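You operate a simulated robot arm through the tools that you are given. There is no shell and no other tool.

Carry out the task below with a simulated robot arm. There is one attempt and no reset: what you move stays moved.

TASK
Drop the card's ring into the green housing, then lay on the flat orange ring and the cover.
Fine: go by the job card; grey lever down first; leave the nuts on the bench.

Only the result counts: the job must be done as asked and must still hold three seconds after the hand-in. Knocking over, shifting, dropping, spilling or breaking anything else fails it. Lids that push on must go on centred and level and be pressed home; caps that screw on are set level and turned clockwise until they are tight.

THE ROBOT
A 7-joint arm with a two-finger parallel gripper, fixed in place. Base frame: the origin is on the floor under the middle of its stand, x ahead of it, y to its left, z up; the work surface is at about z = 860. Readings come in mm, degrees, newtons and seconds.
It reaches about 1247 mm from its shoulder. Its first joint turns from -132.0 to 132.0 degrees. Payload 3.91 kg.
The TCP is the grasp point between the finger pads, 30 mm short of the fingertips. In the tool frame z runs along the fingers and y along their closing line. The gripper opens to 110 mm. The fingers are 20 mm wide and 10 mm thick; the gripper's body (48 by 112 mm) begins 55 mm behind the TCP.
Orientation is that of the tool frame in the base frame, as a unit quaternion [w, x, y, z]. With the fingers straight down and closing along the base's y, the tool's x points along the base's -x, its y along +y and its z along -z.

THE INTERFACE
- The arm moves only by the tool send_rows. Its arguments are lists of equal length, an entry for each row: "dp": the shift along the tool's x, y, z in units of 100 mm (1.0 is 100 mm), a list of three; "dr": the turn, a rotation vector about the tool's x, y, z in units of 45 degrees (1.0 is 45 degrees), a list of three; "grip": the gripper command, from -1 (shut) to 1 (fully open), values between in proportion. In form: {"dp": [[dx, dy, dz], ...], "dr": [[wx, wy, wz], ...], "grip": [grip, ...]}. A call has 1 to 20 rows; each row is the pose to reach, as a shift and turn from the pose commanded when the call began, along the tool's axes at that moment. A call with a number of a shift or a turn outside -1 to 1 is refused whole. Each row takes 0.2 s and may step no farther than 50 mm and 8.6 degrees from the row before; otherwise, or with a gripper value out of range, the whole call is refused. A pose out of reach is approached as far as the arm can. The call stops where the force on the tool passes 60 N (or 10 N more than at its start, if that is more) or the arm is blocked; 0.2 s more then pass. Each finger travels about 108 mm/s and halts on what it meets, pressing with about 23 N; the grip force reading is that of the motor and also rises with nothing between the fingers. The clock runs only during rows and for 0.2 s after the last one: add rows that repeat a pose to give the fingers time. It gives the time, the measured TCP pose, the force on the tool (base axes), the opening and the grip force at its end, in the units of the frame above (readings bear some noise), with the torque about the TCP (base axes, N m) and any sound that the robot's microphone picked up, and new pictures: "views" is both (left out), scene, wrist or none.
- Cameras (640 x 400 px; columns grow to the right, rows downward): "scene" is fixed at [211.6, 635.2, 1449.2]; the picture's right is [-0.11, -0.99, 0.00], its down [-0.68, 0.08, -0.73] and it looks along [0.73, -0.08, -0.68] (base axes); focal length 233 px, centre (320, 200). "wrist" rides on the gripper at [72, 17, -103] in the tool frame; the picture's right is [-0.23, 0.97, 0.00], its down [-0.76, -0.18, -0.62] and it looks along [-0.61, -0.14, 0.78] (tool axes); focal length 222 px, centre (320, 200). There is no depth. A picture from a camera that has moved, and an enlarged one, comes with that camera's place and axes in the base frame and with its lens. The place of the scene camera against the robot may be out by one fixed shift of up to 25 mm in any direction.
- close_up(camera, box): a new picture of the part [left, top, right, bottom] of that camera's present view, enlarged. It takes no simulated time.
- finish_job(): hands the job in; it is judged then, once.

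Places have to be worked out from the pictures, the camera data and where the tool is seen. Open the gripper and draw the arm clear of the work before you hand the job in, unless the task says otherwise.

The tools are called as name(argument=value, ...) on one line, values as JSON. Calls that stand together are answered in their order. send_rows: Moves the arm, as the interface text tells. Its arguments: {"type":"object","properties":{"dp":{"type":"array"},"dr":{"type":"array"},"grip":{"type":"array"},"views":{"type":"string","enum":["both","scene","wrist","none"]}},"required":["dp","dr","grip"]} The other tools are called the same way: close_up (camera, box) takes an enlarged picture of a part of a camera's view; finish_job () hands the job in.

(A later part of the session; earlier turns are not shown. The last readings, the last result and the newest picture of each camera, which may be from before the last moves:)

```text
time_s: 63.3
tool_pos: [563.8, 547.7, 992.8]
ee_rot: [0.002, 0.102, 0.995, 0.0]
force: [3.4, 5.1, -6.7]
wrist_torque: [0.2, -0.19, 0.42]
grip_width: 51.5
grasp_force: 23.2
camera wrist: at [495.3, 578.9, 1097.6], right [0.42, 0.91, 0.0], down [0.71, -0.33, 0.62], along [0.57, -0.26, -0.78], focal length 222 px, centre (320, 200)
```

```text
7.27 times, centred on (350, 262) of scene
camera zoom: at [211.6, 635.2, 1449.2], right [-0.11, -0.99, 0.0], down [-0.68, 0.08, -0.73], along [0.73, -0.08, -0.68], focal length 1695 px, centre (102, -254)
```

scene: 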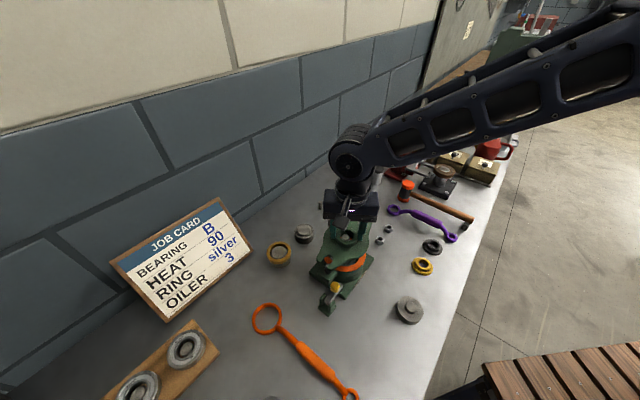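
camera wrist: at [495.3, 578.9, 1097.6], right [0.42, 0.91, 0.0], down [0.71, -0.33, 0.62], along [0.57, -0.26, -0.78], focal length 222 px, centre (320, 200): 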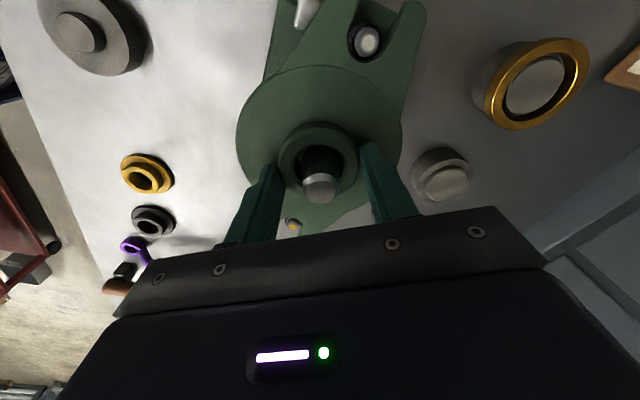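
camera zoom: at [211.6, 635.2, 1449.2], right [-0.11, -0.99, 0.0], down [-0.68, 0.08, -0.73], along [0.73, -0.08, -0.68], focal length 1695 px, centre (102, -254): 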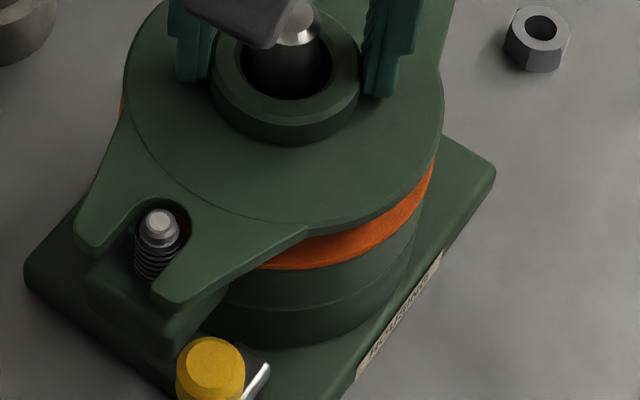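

Now the reading (force along the closing side, torque 0.42 Nm = 6 N at 69 mm) shows the yellow stud touching its slot's side wall: the cover needs ≈0.8° of yaw plus ~0.7 mm shift. I apply both.

send_rows(dp=[[-0.002, 0.003, -0.01], [-0.004, 0.006, -0.01], [-0.004, 0.006, -0.01]], dr=[[0, 0, -0.009], [0, 0, -0.018], [0, 0, -0.018]], grip=[-1, -1, -1], views="wrist")

close_up(camera="wrist", box=[310, 0, 430, 75])

close_up(camera="wrist", box=[250, 180, 350, 245])

close_up(camera="wrist", box=[270, 110, 370, 210])

```text
time_s: 64.1
tool_pos: [565.0, 547.7, 994.6]
ee_rot: [0.001, 0.095, 0.995, 0.0]
force: [1.7, 1.8, -8.4]
wrist_torque: [0.04, -0.17, -0.2]
grip_width: 51.3
grasp_force: 23.6
camera wrist: at [495.4, 577.6, 1098.2], right [0.41, 0.91, 0.0], down [0.71, -0.32, 0.62], along [0.57, -0.25, -0.78], focal length 222 px, centre (320, 200)
```

wrist: 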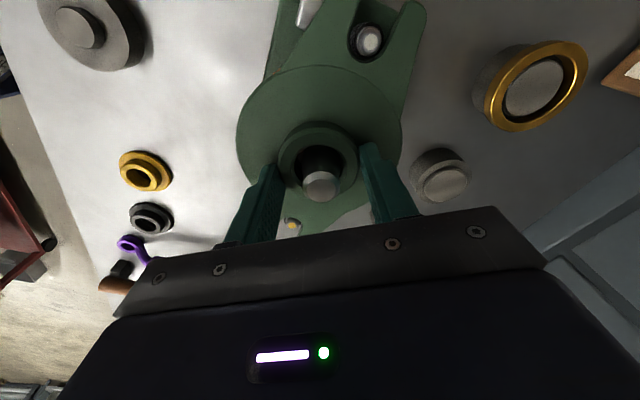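

```text
5.33 times, centred on (370, 38) of wrist
camera zoom: at [495.4, 577.6, 1098.2], right [0.41, 0.91, 0.0], down [0.71, -0.32, 0.62], along [0.57, -0.25, -0.78], focal length 1185 px, centre (53, 1067)
```

zoom: 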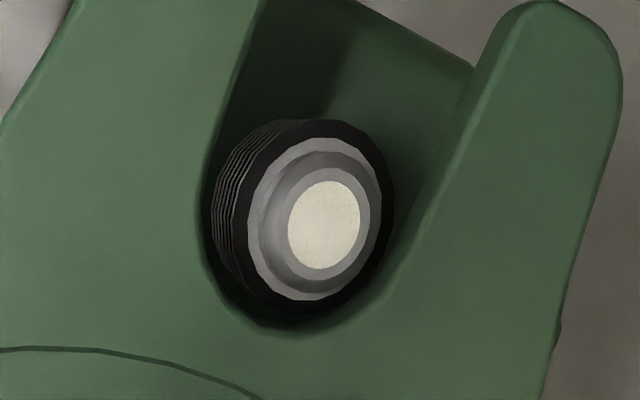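

```text
6.15 times, centred on (300, 212) of wrist
camera zoom: at [495.4, 577.6, 1098.2], right [0.41, 0.91, 0.0], down [0.71, -0.32, 0.62], along [0.57, -0.25, -0.78], focal length 1367 px, centre (443, 123)
```

zoom: 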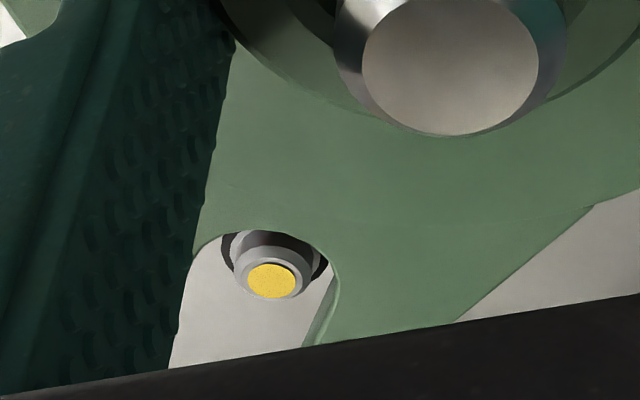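

```text
4.00 times, centred on (320, 160) of wrist
camera zoom: at [495.4, 577.6, 1098.2], right [0.41, 0.91, 0.0], down [0.71, -0.32, 0.62], along [0.57, -0.25, -0.78], focal length 888 px, centre (320, 360)
```

zoom: 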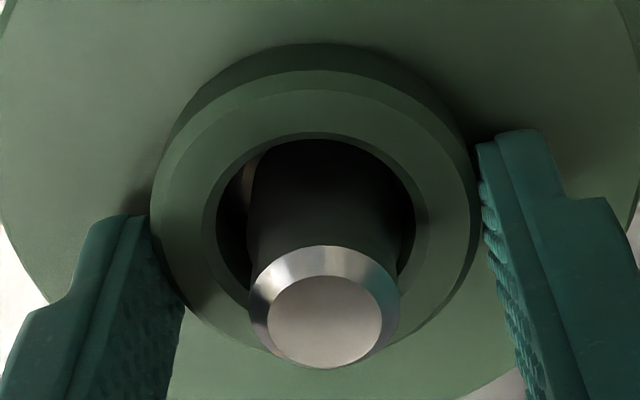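

Forces dropped to ~2.5 N, all pointing to a remaining ≈0.8 mm shift in the same direction (both studs show +0.8 mm offset in their slots). I apply that and re-read.

send_rows(dp=[[-0.002, 0.004, 0], [-0.005, 0.008, 0], [-0.005, 0.008, 0]], dr=[[0, 0, 0], [0, 0, 0], [0, 0, 0]], grip=[-1, -1, -1], views="none")

send_rows(dp=[[0, 0, 0.01], [0, 0, 0.02], [0, 0, 0.03], [0, 0, 0.03]], dr=[[0, 0, 0], [0, 0, 0], [0, 0, 0], [0, 0, 0]], grip=[-1, -1, -1, -1], views="wrist")

close_up(camera="wrist", box=[310, 0, 430, 75])

close_up(camera="wrist", box=[250, 180, 350, 245])

close_up(camera="scene", box=[325, 235, 375, 290])

```text
time_s: 64.9
tool_pos: [564.5, 549.3, 993.3]
ee_rot: [0.001, 0.096, 0.995, 0.001]
force: [0.5, 0.1, -7.3]
wrist_torque: [-0.02, -0.03, -0.02]
grip_width: 51.5
grasp_force: 22.9
```

```text
time_s: 65.9
tool_pos: [565.6, 547.3, 990.2]
ee_rot: [0.0, 0.095, 0.996, 0.001]
force: [0.6, 0.3, -7.1]
wrist_torque: [0.02, 0.01, 0.04]
grip_width: 51.7
grasp_force: 23.4
camera wrist: at [496.6, 578.3, 1095.2], right [0.41, 0.91, 0.0], down [0.71, -0.32, 0.62], along [0.57, -0.25, -0.78], focal length 222 px, centre (320, 200)
```

wrist: 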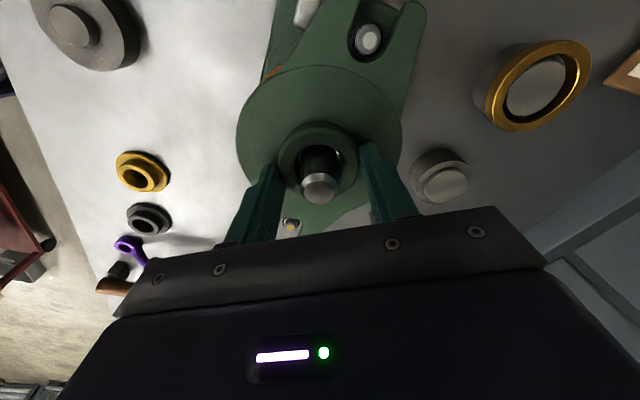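

```text
5.33 times, centred on (370, 38) of wrist
camera zoom: at [496.6, 578.3, 1095.2], right [0.41, 0.91, 0.0], down [0.71, -0.32, 0.62], along [0.57, -0.25, -0.78], focal length 1185 px, centre (53, 1067)
```

zoom: 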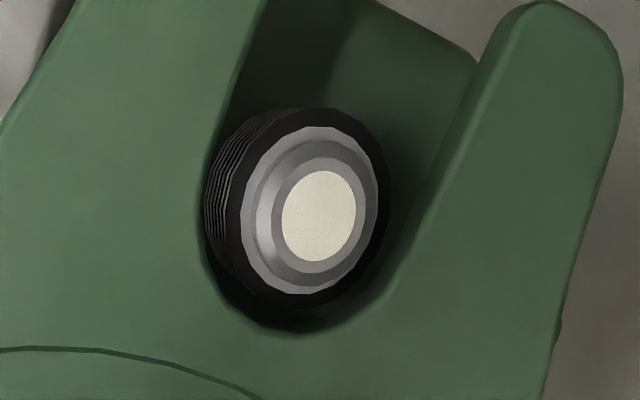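

```text
6.15 times, centred on (300, 212) of wrist
camera zoom: at [496.6, 578.3, 1095.2], right [0.41, 0.91, 0.0], down [0.71, -0.32, 0.62], along [0.57, -0.25, -0.78], focal length 1367 px, centre (443, 123)
```

zoom: 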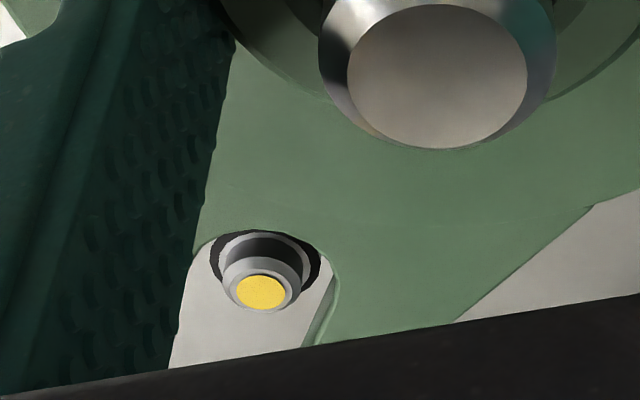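

```text
7.27 times, centred on (350, 262) of scene
camera zoom: at [211.6, 635.2, 1449.2], right [-0.11, -0.99, 0.0], down [-0.68, 0.08, -0.73], along [0.73, -0.08, -0.68], focal length 1695 px, centre (102, -254)
```

zoom: 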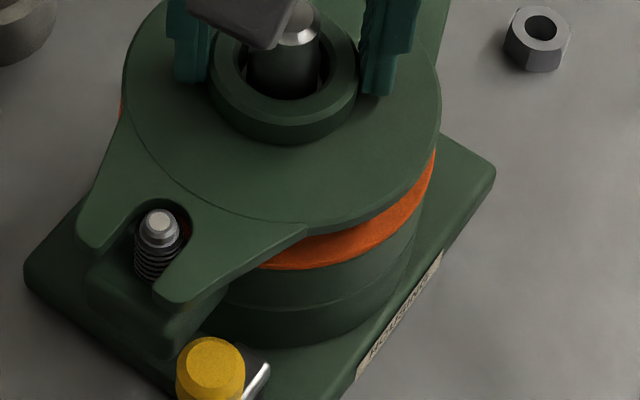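

The contact is gone (only the cover's weight remains). I continue lowering in small steps.

send_rows(dp=[[0, 0, 0.015], [0, 0, 0.03], [0, 0, 0.045], [0, 0, 0.045]], dr=[[0, 0, 0], [0, 0, 0], [0, 0, 0], [0, 0, 0]], grip=[-1, -1, -1, -1], views="wrist")

close_up(camera="wrist", box=[310, 0, 430, 75])

close_up(camera="wrist", box=[250, 180, 350, 245])

close_up(camera="scene", box=[325, 235, 375, 290])

```text
time_s: 66.9
tool_pos: [564.3, 550.2, 986.6]
ee_rot: [0.001, 0.095, 0.995, 0.0]
force: [-0.7, 0.5, -8.4]
wrist_torque: [0.0, -0.02, -0.02]
grip_width: 51.4
grasp_force: 23.4
camera wrist: at [496.3, 578.5, 1090.6], right [0.41, 0.91, 0.0], down [0.71, -0.32, 0.62], along [0.57, -0.25, -0.78], focal length 222 px, centre (320, 200)
```

wrist: 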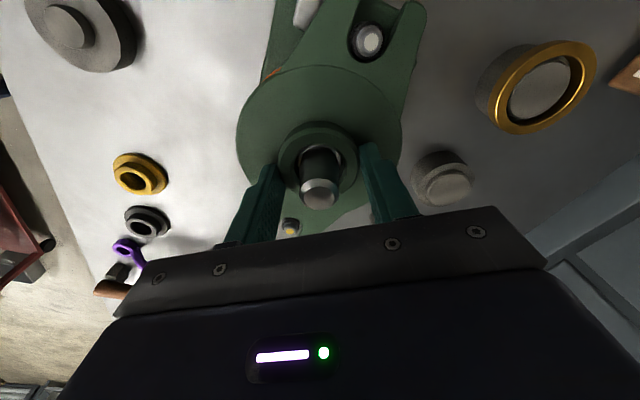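

```text
5.33 times, centred on (370, 38) of wrist
camera zoom: at [496.3, 578.5, 1090.6], right [0.41, 0.91, 0.0], down [0.71, -0.32, 0.62], along [0.57, -0.25, -0.78], focal length 1185 px, centre (53, 1067)
```

zoom: 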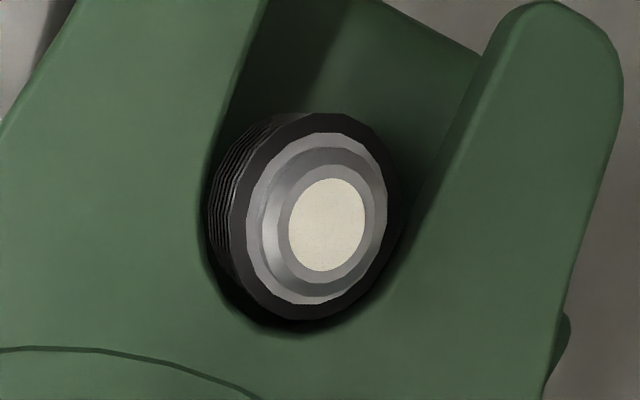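

```text
6.15 times, centred on (300, 212) of wrist
camera zoom: at [496.3, 578.5, 1090.6], right [0.41, 0.91, 0.0], down [0.71, -0.32, 0.62], along [0.57, -0.25, -0.78], focal length 1367 px, centre (443, 123)
```

zoom: 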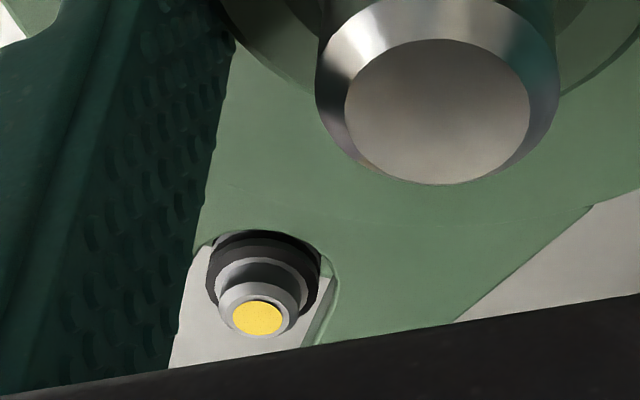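

```text
7.27 times, centred on (350, 262) of scene
camera zoom: at [211.6, 635.2, 1449.2], right [-0.11, -0.99, 0.0], down [-0.68, 0.08, -0.73], along [0.73, -0.08, -0.68], focal length 1695 px, centre (102, -254)
```

zoom: 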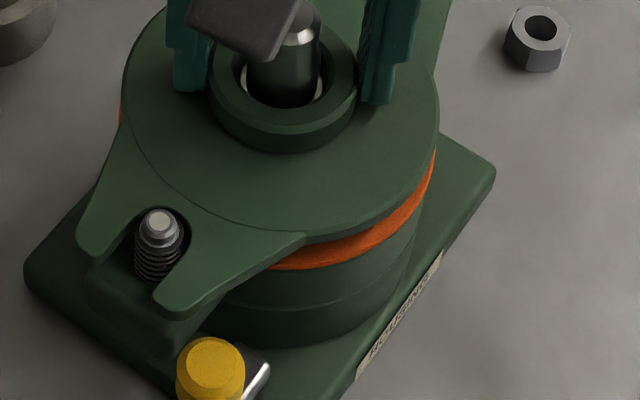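

Still free (just the 7.5 N weight), both studs centred in their slots. Continue down.

send_rows(dp=[[0, 0, 0.015], [0, 0, 0.03], [0, 0, 0.04], [0, 0, 0.04]], dr=[[0, 0, 0], [0, 0, 0], [0, 0, 0], [0, 0, 0]], grip=[-1, -1, -1, -1], views="wrist")

close_up(camera="wrist", box=[310, 0, 430, 75])

close_up(camera="wrist", box=[250, 180, 350, 245])

close_up(camera="scene", box=[325, 235, 375, 290])

```text
time_s: 67.9
tool_pos: [564.7, 548.4, 981.5]
ee_rot: [0.001, 0.095, 0.996, 0.0]
force: [-0.5, -0.6, -7.1]
wrist_torque: [0.01, 0.0, 0.02]
grip_width: 51.7
grasp_force: 22.9
camera wrist: at [496.3, 579.1, 1086.3], right [0.41, 0.91, 0.0], down [0.71, -0.32, 0.62], along [0.57, -0.25, -0.78], focal length 222 px, centre (320, 200)
```

wrist: 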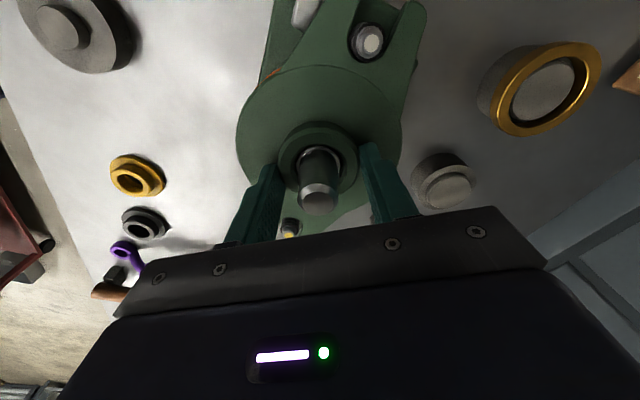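

```text
5.33 times, centred on (370, 38) of wrist
camera zoom: at [496.3, 579.1, 1086.3], right [0.41, 0.91, 0.0], down [0.71, -0.32, 0.62], along [0.57, -0.25, -0.78], focal length 1185 px, centre (53, 1067)
```

zoom: 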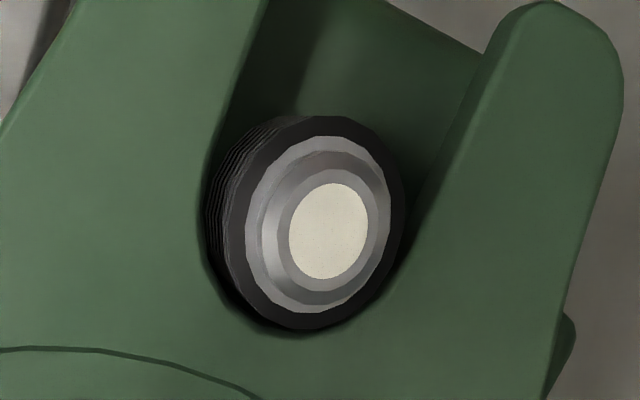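

```text
6.15 times, centred on (300, 212) of wrist
camera zoom: at [496.3, 579.1, 1086.3], right [0.41, 0.91, 0.0], down [0.71, -0.32, 0.62], along [0.57, -0.25, -0.78], focal length 1367 px, centre (443, 123)
```

zoom: 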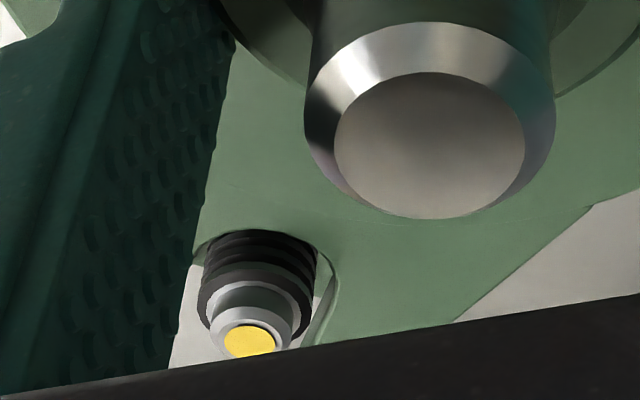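

```text
7.27 times, centred on (350, 262) of scene
camera zoom: at [211.6, 635.2, 1449.2], right [-0.11, -0.99, 0.0], down [-0.68, 0.08, -0.73], along [0.73, -0.08, -0.68], focal length 1695 px, centre (102, -254)
```

zoom: 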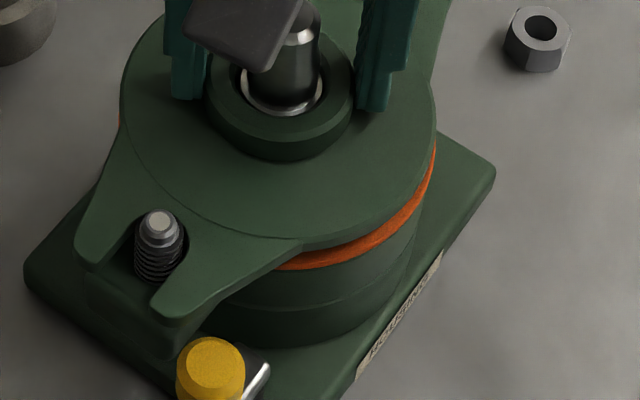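

Gap is ~5 mm now. I lower 3 mm more and then approach contact in 1 mm steps.

send_rows(dp=[[0, 0, 0.015], [0, 0, 0.03], [0, 0, 0.03]], dr=[[0, 0, 0], [0, 0, 0], [0, 0, 0]], grip=[-1, -1, -1], views="none")

close_up(camera="scene", box=[325, 235, 375, 290])

close_up(camera="wrist", box=[310, 0, 430, 75])

```text
time_s: 68.7
tool_pos: [565.6, 548.9, 979.8]
ee_rot: [0.001, 0.095, 0.995, 0.0]
force: [0.2, -0.1, -7.9]
wrist_torque: [0.0, -0.03, 0.01]
grip_width: 51.7
grasp_force: 23.0
```

```text
7.27 times, centred on (350, 262) of scene
camera zoom: at [211.6, 635.2, 1449.2], right [-0.11, -0.99, 0.0], down [-0.68, 0.08, -0.73], along [0.73, -0.08, -0.68], focal length 1695 px, centre (102, -254)
```

zoom: 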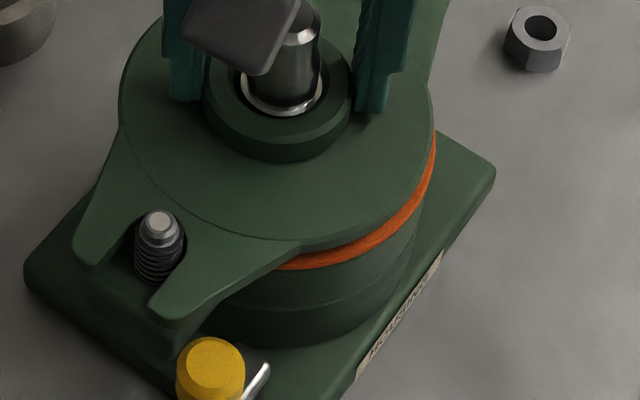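

```text
5.33 times, centred on (370, 38) of wrist
camera zoom: at [497.1, 579.5, 1084.1], right [0.41, 0.91, 0.0], down [0.71, -0.32, 0.62], along [0.57, -0.25, -0.78], focal length 1185 px, centre (53, 1067)
```

zoom: 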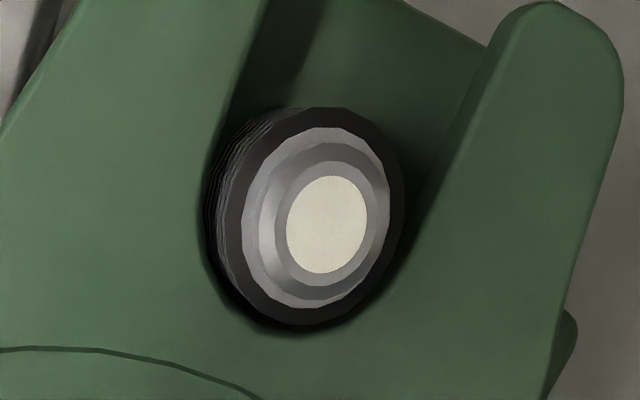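

No contact yet. Lowering 2 mm at a time.

send_rows(dp=[[0, 0, 0.01], [0, 0, 0.02], [0, 0, 0.02]], dr=[[0, 0, 0], [0, 0, 0], [0, 0, 0]], grip=[-1, -1, -1], views="none")

close_up(camera="scene", box=[325, 235, 375, 290])

```text
time_s: 69.5
tool_pos: [566.2, 548.2, 976.5]
ee_rot: [0.001, 0.095, 0.995, 0.0]
force: [0.5, 0.8, -7.5]
wrist_torque: [-0.01, 0.0, 0.04]
grip_width: 51.8
grasp_force: 23.3
```

```text
7.27 times, centred on (350, 262) of scene
camera zoom: at [211.6, 635.2, 1449.2], right [-0.11, -0.99, 0.0], down [-0.68, 0.08, -0.73], along [0.73, -0.08, -0.68], focal length 1695 px, centre (102, -254)
```

zoom: 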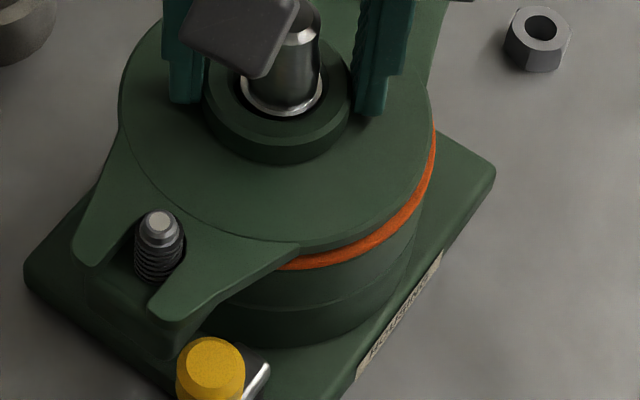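

Still only the weight. Let me check the hole/shaft and slots again before the last few millimetres.

close_up(camera="wrist", box=[270, 110, 370, 215])

close_up(camera="wrist", box=[310, 0, 430, 75])

close_up(camera="wrist", box=[225, 50, 415, 240])

close_up(camera="scene", box=[328, 228, 372, 272])

```text
3.81 times, centred on (320, 162) of wrist
camera zoom: at [497.6, 579.5, 1082.1], right [0.41, 0.91, 0.0], down [0.71, -0.32, 0.62], along [0.57, -0.25, -0.78], focal length 846 px, centre (320, 343)
```

zoom: 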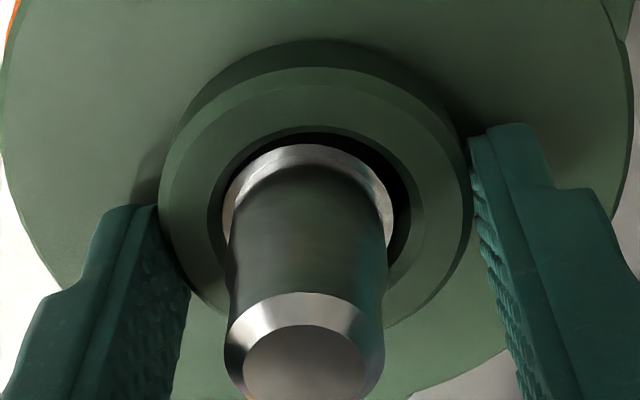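

```text
5.33 times, centred on (370, 38) of wrist
camera zoom: at [497.6, 579.5, 1082.1], right [0.41, 0.91, 0.0], down [0.71, -0.32, 0.62], along [0.57, -0.25, -0.78], focal length 1185 px, centre (53, 1067)
```

zoom: 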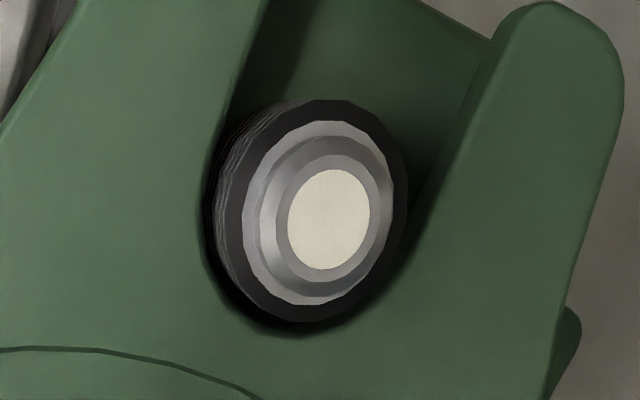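

```text
2.11 times, centred on (320, 145) of wrist
camera zoom: at [497.6, 579.5, 1082.1], right [0.41, 0.91, 0.0], down [0.71, -0.32, 0.62], along [0.57, -0.25, -0.78], focal length 468 px, centre (320, 316)
```

zoom: 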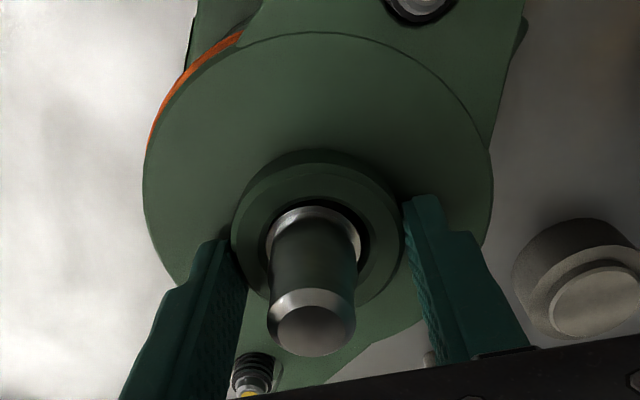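

```text
9.09 times, centred on (350, 250) of scene
camera zoom: at [211.6, 635.2, 1449.2], right [-0.11, -0.99, 0.0], down [-0.68, 0.08, -0.73], along [0.73, -0.08, -0.68], focal length 2118 px, centre (47, -254)
```

zoom: 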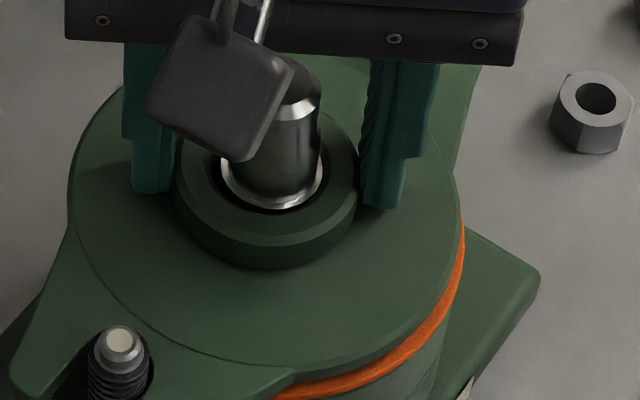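

All views agree: the cover is ≈1.3 mm too far to the +y side (studs sit toward one wall in both slots, gasket peeks out on the other side). I shift (+0.6, −1.1) mm in tool axes and recheck.

send_rows(dp=[[0.003, -0.005, 0], [0.006, -0.011, 0], [0.006, -0.011, 0]], dr=[[0, 0, 0], [0, 0, 0], [0, 0, 0]], grip=[-1, -1, -1], views="none")

close_up(camera="wrist", box=[310, 0, 430, 75])

close_up(camera="wrist", box=[225, 50, 415, 240])

close_up(camera="scene", box=[325, 235, 375, 290])

```text
time_s: 70.3
tool_pos: [564.5, 549.3, 977.1]
ee_rot: [0.001, 0.096, 0.995, 0.0]
force: [-0.4, 0.8, -7.2]
wrist_torque: [0.01, -0.04, -0.03]
grip_width: 51.8
grasp_force: 23.0
```

```text
5.33 times, centred on (370, 38) of wrist
camera zoom: at [496.1, 578.3, 1082.2], right [0.41, 0.91, 0.0], down [0.71, -0.32, 0.62], along [0.57, -0.25, -0.78], focal length 1185 px, centre (53, 1067)
```

zoom: 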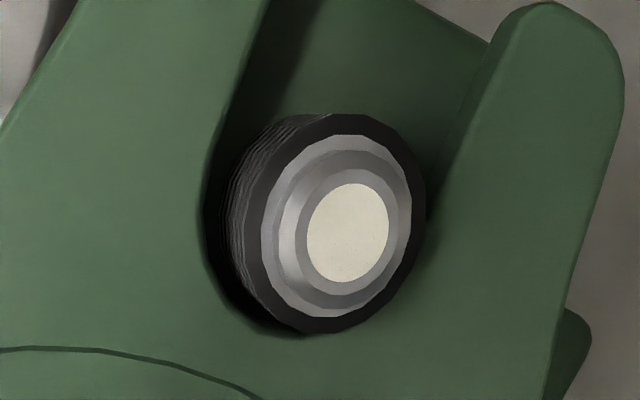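

```text
2.11 times, centred on (320, 145) of wrist
camera zoom: at [496.1, 578.3, 1082.2], right [0.41, 0.91, 0.0], down [0.71, -0.32, 0.62], along [0.57, -0.25, -0.78], focal length 468 px, centre (320, 316)
```

zoom: 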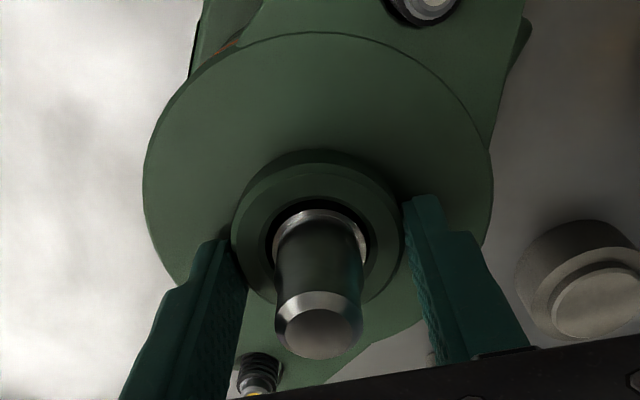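

```text
7.27 times, centred on (350, 262) of scene
camera zoom: at [211.6, 635.2, 1449.2], right [-0.11, -0.99, 0.0], down [-0.68, 0.08, -0.73], along [0.73, -0.08, -0.68], focal length 1695 px, centre (102, -254)
```

zoom: 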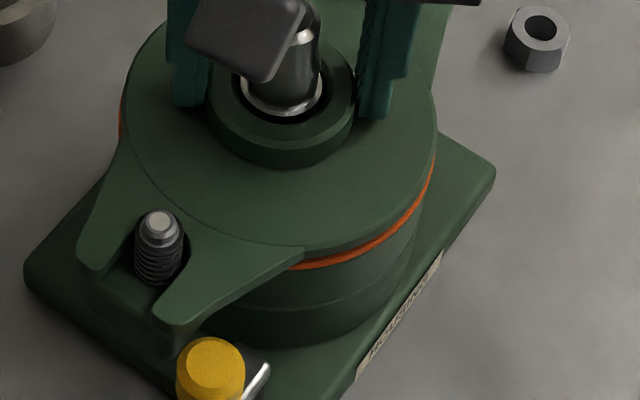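

Well centred now (disc edge matches the gasket, stud has clearance on both sides). Lowering toward contact.

send_rows(dp=[[0, 0, 0.01], [0, 0, 0.02], [0, 0, 0.025], [0, 0, 0.025]], dr=[[0, 0, 0], [0, 0, 0], [0, 0, 0], [0, 0, 0]], grip=[-1, -1, -1, -1], views="none")

close_up(camera="scene", box=[325, 235, 375, 290])

close_up(camera="wrist", box=[310, 0, 430, 75])

```text
time_s: 71.3
tool_pos: [564.3, 547.4, 976.2]
ee_rot: [0.001, 0.095, 0.995, 0.0]
force: [0.0, 0.1, -7.9]
wrist_torque: [-0.02, -0.04, -0.02]
grip_width: 51.7
grasp_force: 22.7
```

```text
7.27 times, centred on (350, 262) of scene
camera zoom: at [211.6, 635.2, 1449.2], right [-0.11, -0.99, 0.0], down [-0.68, 0.08, -0.73], along [0.73, -0.08, -0.68], focal length 1695 px, centre (102, -254)
```

zoom: 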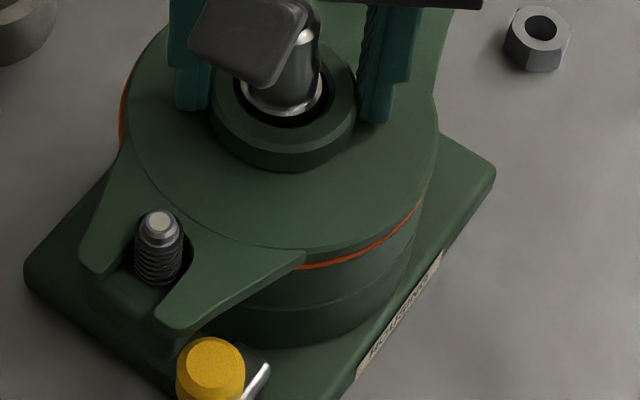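

```text
5.33 times, centred on (370, 38) of wrist
camera zoom: at [495.9, 577.5, 1080.0], right [0.41, 0.91, 0.0], down [0.71, -0.32, 0.62], along [0.57, -0.25, -0.78], focal length 1185 px, centre (53, 1067)
```

zoom: 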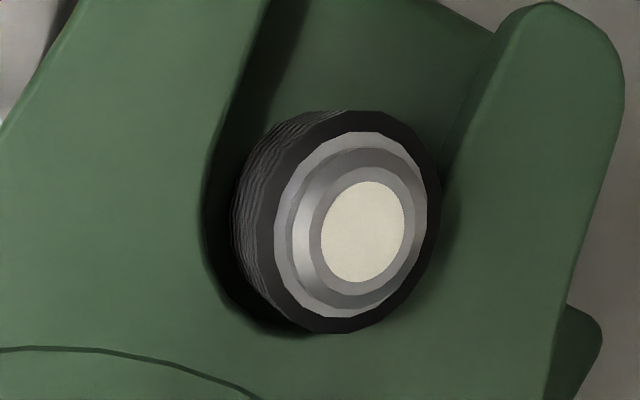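

Arm wander moved it ~1 mm toward −y. The gasket edge shows only its own thickness, so the cover is nearly touching. I nudge +1.2 mm along y and lower 1 mm.

send_rows(dp=[[0.001, 0.006, 0], [0.002, 0.012, 0.005], [0.002, 0.012, 0.01], [0.002, 0.012, 0.01]], dr=[[0, 0, 0], [0, 0, 0], [0, 0, 0], [0, 0, 0]], grip=[-1, -1, -1, -1], views="none")

close_up(camera="scene", box=[325, 235, 375, 290])

close_up(camera="wrist", box=[310, 0, 430, 75])

close_up(camera="wrist", box=[225, 50, 415, 240])

```text
time_s: 72.3
tool_pos: [564.6, 547.7, 975.2]
ee_rot: [0.001, 0.096, 0.995, 0.0]
force: [0.1, -0.8, -7.7]
wrist_torque: [0.04, -0.06, -0.01]
grip_width: 51.6
grasp_force: 23.0
```

```text
7.27 times, centred on (350, 262) of scene
camera zoom: at [211.6, 635.2, 1449.2], right [-0.11, -0.99, 0.0], down [-0.68, 0.08, -0.73], along [0.73, -0.08, -0.68], focal length 1695 px, centre (102, -254)
```

zoom: 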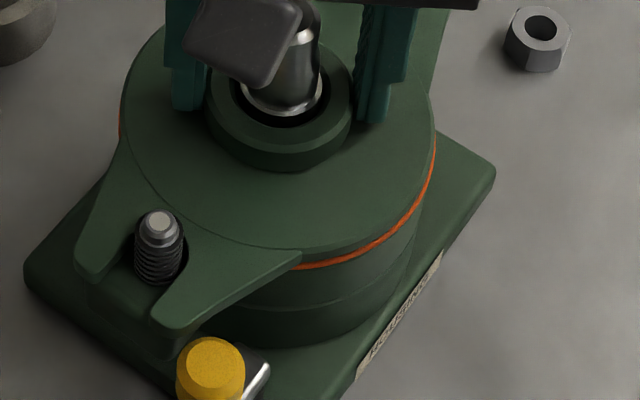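

```text
5.33 times, centred on (370, 38) of wrist
camera zoom: at [496.2, 578.8, 1079.8], right [0.41, 0.91, 0.0], down [0.71, -0.32, 0.62], along [0.57, -0.25, -0.78], focal length 1185 px, centre (53, 1067)
```

zoom: 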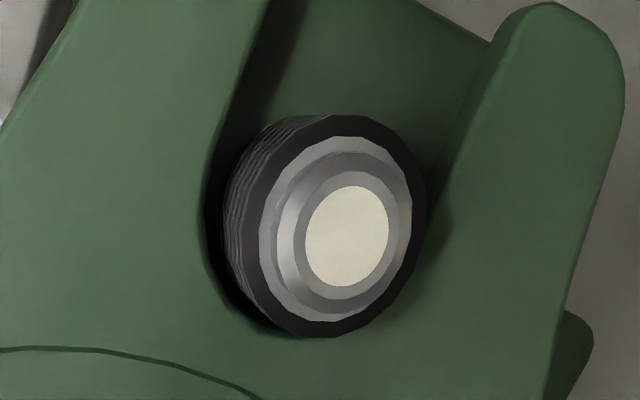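

```text
2.11 times, centred on (320, 145) of wrist
camera zoom: at [496.2, 578.8, 1079.8], right [0.41, 0.91, 0.0], down [0.71, -0.32, 0.62], along [0.57, -0.25, -0.78], focal length 468 px, centre (320, 316)
```

zoom: 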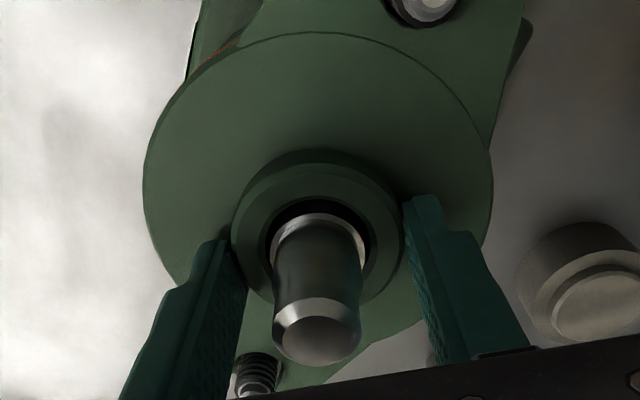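

Concentric again (disc 121–435 vs gasket 119–437 px). Lowering 1.5 mm more to make contact.

send_rows(dp=[[0, 0, 0.008], [0, 0, 0.016], [0, 0, 0.016]], dr=[[0, 0, 0], [0, 0, 0], [0, 0, 0]], grip=[-1, -1, -1], views="none")

close_up(camera="scene", box=[325, 235, 375, 290])

```text
time_s: 73.1
tool_pos: [563.9, 549.3, 974.0]
ee_rot: [0.001, 0.094, 0.996, 0.0]
force: [-3.7, -10.6, 14.2]
wrist_torque: [-0.41, 0.58, 0.19]
grip_width: 51.4
grasp_force: 23.1
```

```text
7.27 times, centred on (350, 262) of scene
camera zoom: at [211.6, 635.2, 1449.2], right [-0.11, -0.99, 0.0], down [-0.68, 0.08, -0.73], along [0.73, -0.08, -0.68], focal length 1695 px, centre (102, -254)
```

zoom: 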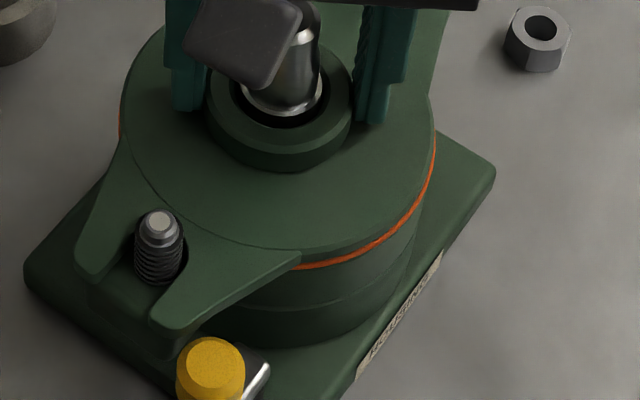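

Contact made: vertical force went from −7.7 to +14 N. I ease up ~0.7 mm to relieve the side load before opening.

send_rows(dp=[[0, 0, -0.007], [0, 0, -0.007]], dr=[[0, 0, 0], [0, 0, 0]], grip=[-1, -1], views="none")

close_up(camera="scene", box=[325, 235, 375, 290])

close_up(camera="wrist", box=[310, 0, 430, 75])

close_up(camera="wrist", box=[225, 50, 415, 240])

```text
time_s: 73.7
tool_pos: [563.8, 550.1, 974.1]
ee_rot: [0.001, 0.096, 0.995, 0.0]
force: [-3.8, -3.7, 9.2]
wrist_torque: [-0.01, 0.05, 0.03]
grip_width: 51.4
grasp_force: 22.8
```

```text
7.27 times, centred on (350, 262) of scene
camera zoom: at [211.6, 635.2, 1449.2], right [-0.11, -0.99, 0.0], down [-0.68, 0.08, -0.73], along [0.73, -0.08, -0.68], focal length 1695 px, centre (102, -254)
```

zoom: 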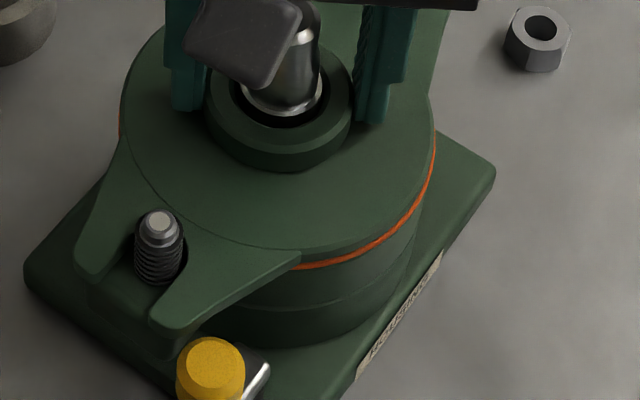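

```text
5.33 times, centred on (370, 38) of wrist
camera zoom: at [496.3, 578.8, 1079.3], right [0.41, 0.91, 0.0], down [0.71, -0.32, 0.62], along [0.57, -0.25, -0.78], focal length 1185 px, centre (53, 1067)
```

zoom: 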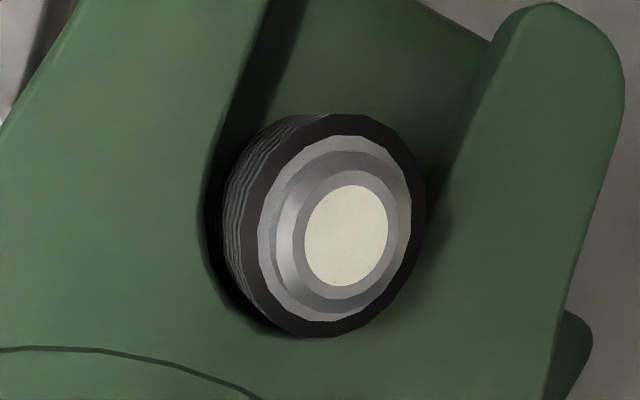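

```text
2.11 times, centred on (320, 145) of wrist
camera zoom: at [496.3, 578.8, 1079.3], right [0.41, 0.91, 0.0], down [0.71, -0.32, 0.62], along [0.57, -0.25, -0.78], focal length 468 px, centre (320, 316)
```

zoom: 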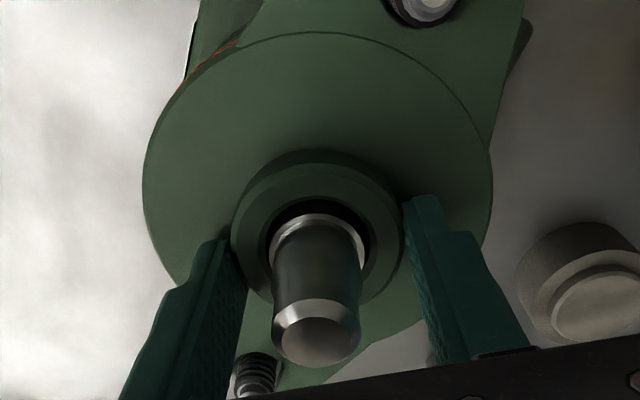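

The cover rests on the orange ring (torques ≈ 0, uniform orange line visible). I open the fingers to release the boss.

send_rows(dp=[[0, 0, 0], [0, 0, 0], [0, 0, 0]], dr=[[0, 0, 0], [0, 0, 0], [0, 0, 0]], grip=[0.2, 0.31, 0.31], views="wrist")

close_up(camera="scene", box=[325, 235, 375, 290])

close_up(camera="wrist", box=[225, 30, 415, 240])

```text
time_s: 74.5
tool_pos: [565.5, 548.5, 974.3]
ee_rot: [0.001, 0.095, 0.995, 0.0]
force: [0.2, 0.3, 0.6]
wrist_torque: [-0.01, 0.02, 0.02]
grip_width: 72.0
grasp_force: 0.0
camera wrist: at [496.6, 578.8, 1079.0], right [0.41, 0.91, 0.0], down [0.71, -0.32, 0.62], along [0.57, -0.25, -0.78], focal length 222 px, centre (320, 200)
```

wrist: 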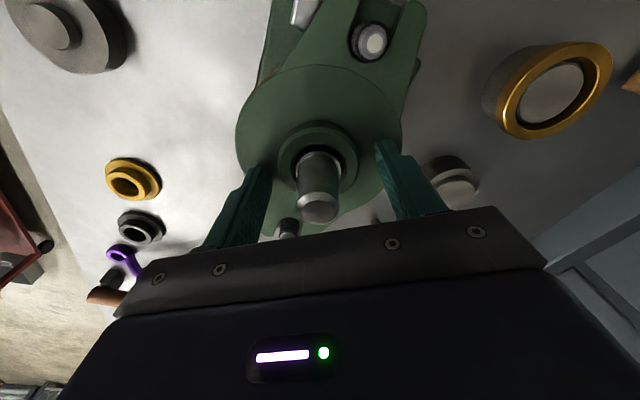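

```text
7.27 times, centred on (350, 262) of scene
camera zoom: at [211.6, 635.2, 1449.2], right [-0.11, -0.99, 0.0], down [-0.68, 0.08, -0.73], along [0.73, -0.08, -0.68], focal length 1695 px, centre (102, -254)
```

zoom: 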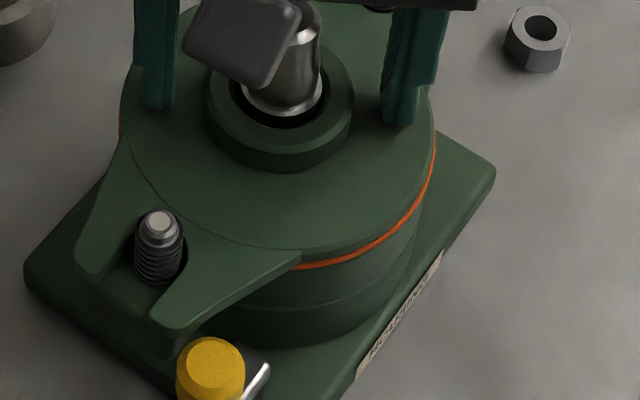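

```text
1.90 times, centred on (320, 135) of wrist
camera zoom: at [496.6, 578.8, 1079.0], right [0.41, 0.91, 0.0], down [0.71, -0.32, 0.62], along [0.57, -0.25, -0.78], focal length 423 px, centre (320, 324)
```

zoom: 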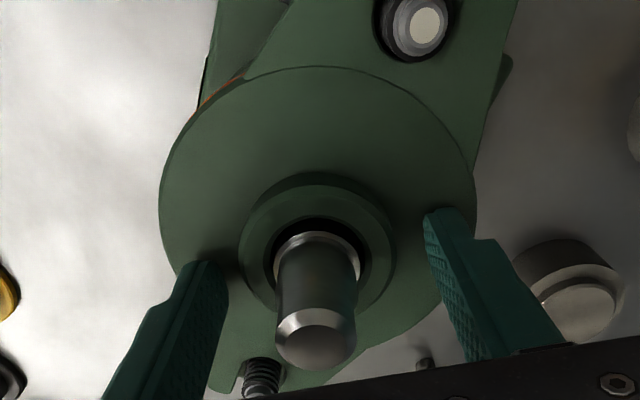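

Released; the cover stayed in place. I lift straight up and inspect from above.

send_rows(dp=[[0, 0, -0.1], [0, 0, -0.3], [0, 0, -0.6], [0, 0, -1.0], [0, 0, -1.0]], dr=[[0, 0, 0], [0, 0, 0], [0, 0, 0], [0, 0, 0], [0, 0, 0]], grip=[0.35, 0.35, 0.35, 0.35, 0.35], views="both")

close_up(camera="scene", box=[315, 225, 385, 305])

close_up(camera="wrist", box=[230, 0, 410, 200])

```text
time_s: 75.7
tool_pos: [563.0, 549.4, 1074.7]
ee_rot: [0.0, 0.096, 0.995, 0.0]
force: [0.9, -0.2, -0.6]
wrist_torque: [0.02, 0.0, 0.01]
grip_width: 74.2
grasp_force: 0.1
camera wrist: at [494.1, 579.6, 1178.9], right [0.41, 0.91, 0.0], down [0.71, -0.32, 0.62], along [0.57, -0.25, -0.78], focal length 222 px, centre (320, 200)
```

scene: 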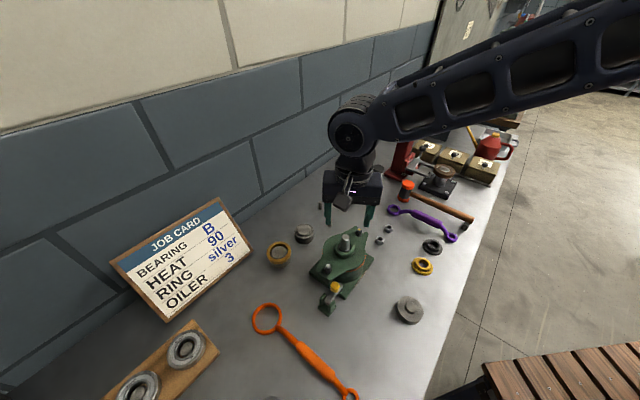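
wrist: 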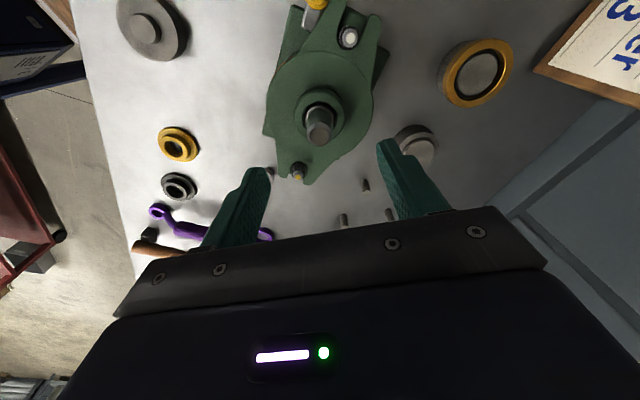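

```text
5.00 times, centred on (350, 265) of scene
camera zoom: at [211.6, 635.2, 1449.2], right [-0.11, -0.99, 0.0], down [-0.68, 0.08, -0.73], along [0.73, -0.08, -0.68], focal length 1165 px, centre (170, -125)
```

zoom: 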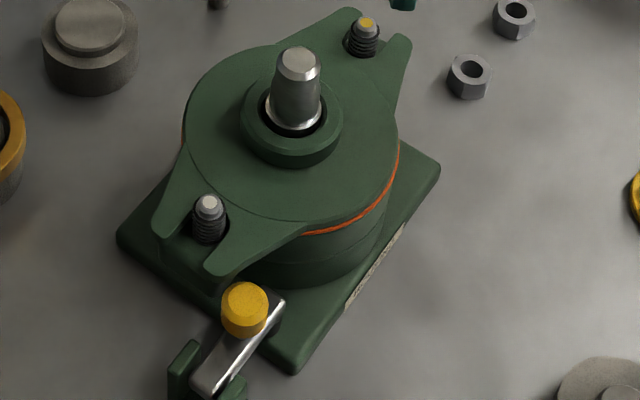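

```text
2.00 times, centred on (320, 100) of wrist
camera zoom: at [494.1, 579.6, 1178.9], right [0.41, 0.91, 0.0], down [0.71, -0.32, 0.62], along [0.57, -0.25, -0.78], focal length 444 px, centre (320, 400)
```

zoom: 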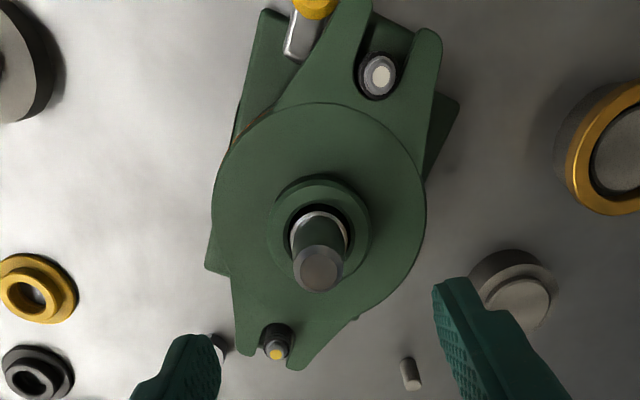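

Cover sits with both studs in the slots and the shaft through its hole. I zoom in on the cover/orange ring interface and on the clamp to confirm seating.

close_up(camera="scene", box=[345, 240, 375, 275])

close_up(camera="scene", box=[322, 240, 352, 275])

close_up(camera="scene", box=[312, 262, 372, 322])

close_up(camera="wrist", box=[270, 0, 400, 110])

```text
11.43 times, centred on (360, 258) of scene
camera zoom: at [211.6, 635.2, 1449.2], right [-0.11, -0.99, 0.0], down [-0.68, 0.08, -0.73], along [0.73, -0.08, -0.68], focal length 2663 px, centre (-137, -457)
```

zoom: 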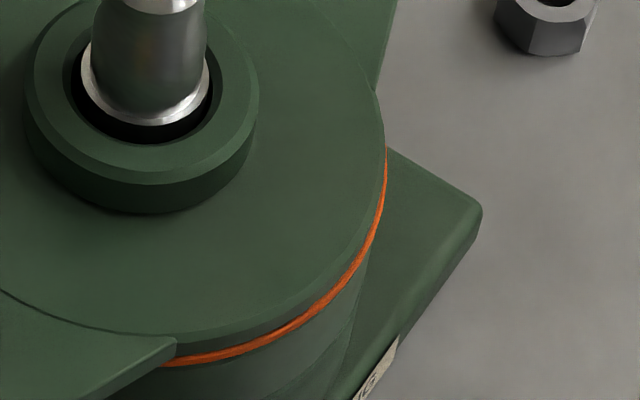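

```text
11.43 times, centred on (337, 258) of scene
camera zoom: at [211.6, 635.2, 1449.2], right [-0.11, -0.99, 0.0], down [-0.68, 0.08, -0.73], along [0.73, -0.08, -0.68], focal length 2663 px, centre (126, -457)
```

zoom: 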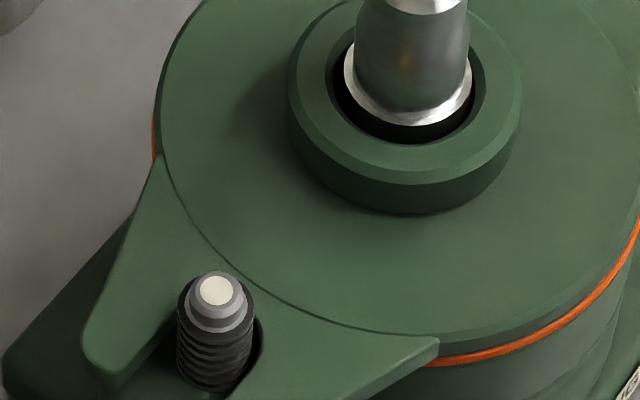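

```text
6.67 times, centred on (342, 292) of scene
camera zoom: at [211.6, 635.2, 1449.2], right [-0.11, -0.99, 0.0], down [-0.68, 0.08, -0.73], along [0.73, -0.08, -0.68], focal length 1554 px, centre (173, -413)
```

zoom: 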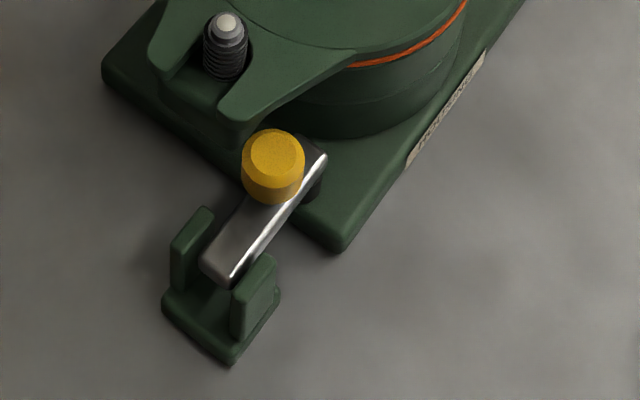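

```text
3.64 times, centred on (335, 55) of wrist
camera zoom: at [494.1, 579.6, 1178.9], right [0.41, 0.91, 0.0], down [0.71, -0.32, 0.62], along [0.57, -0.25, -0.78], focal length 808 px, centre (266, 727)
```

zoom: 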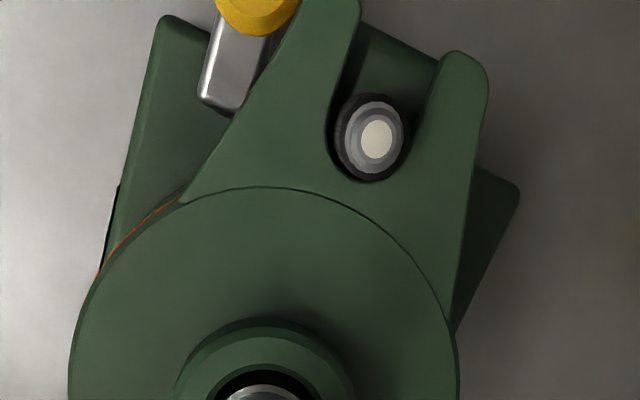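

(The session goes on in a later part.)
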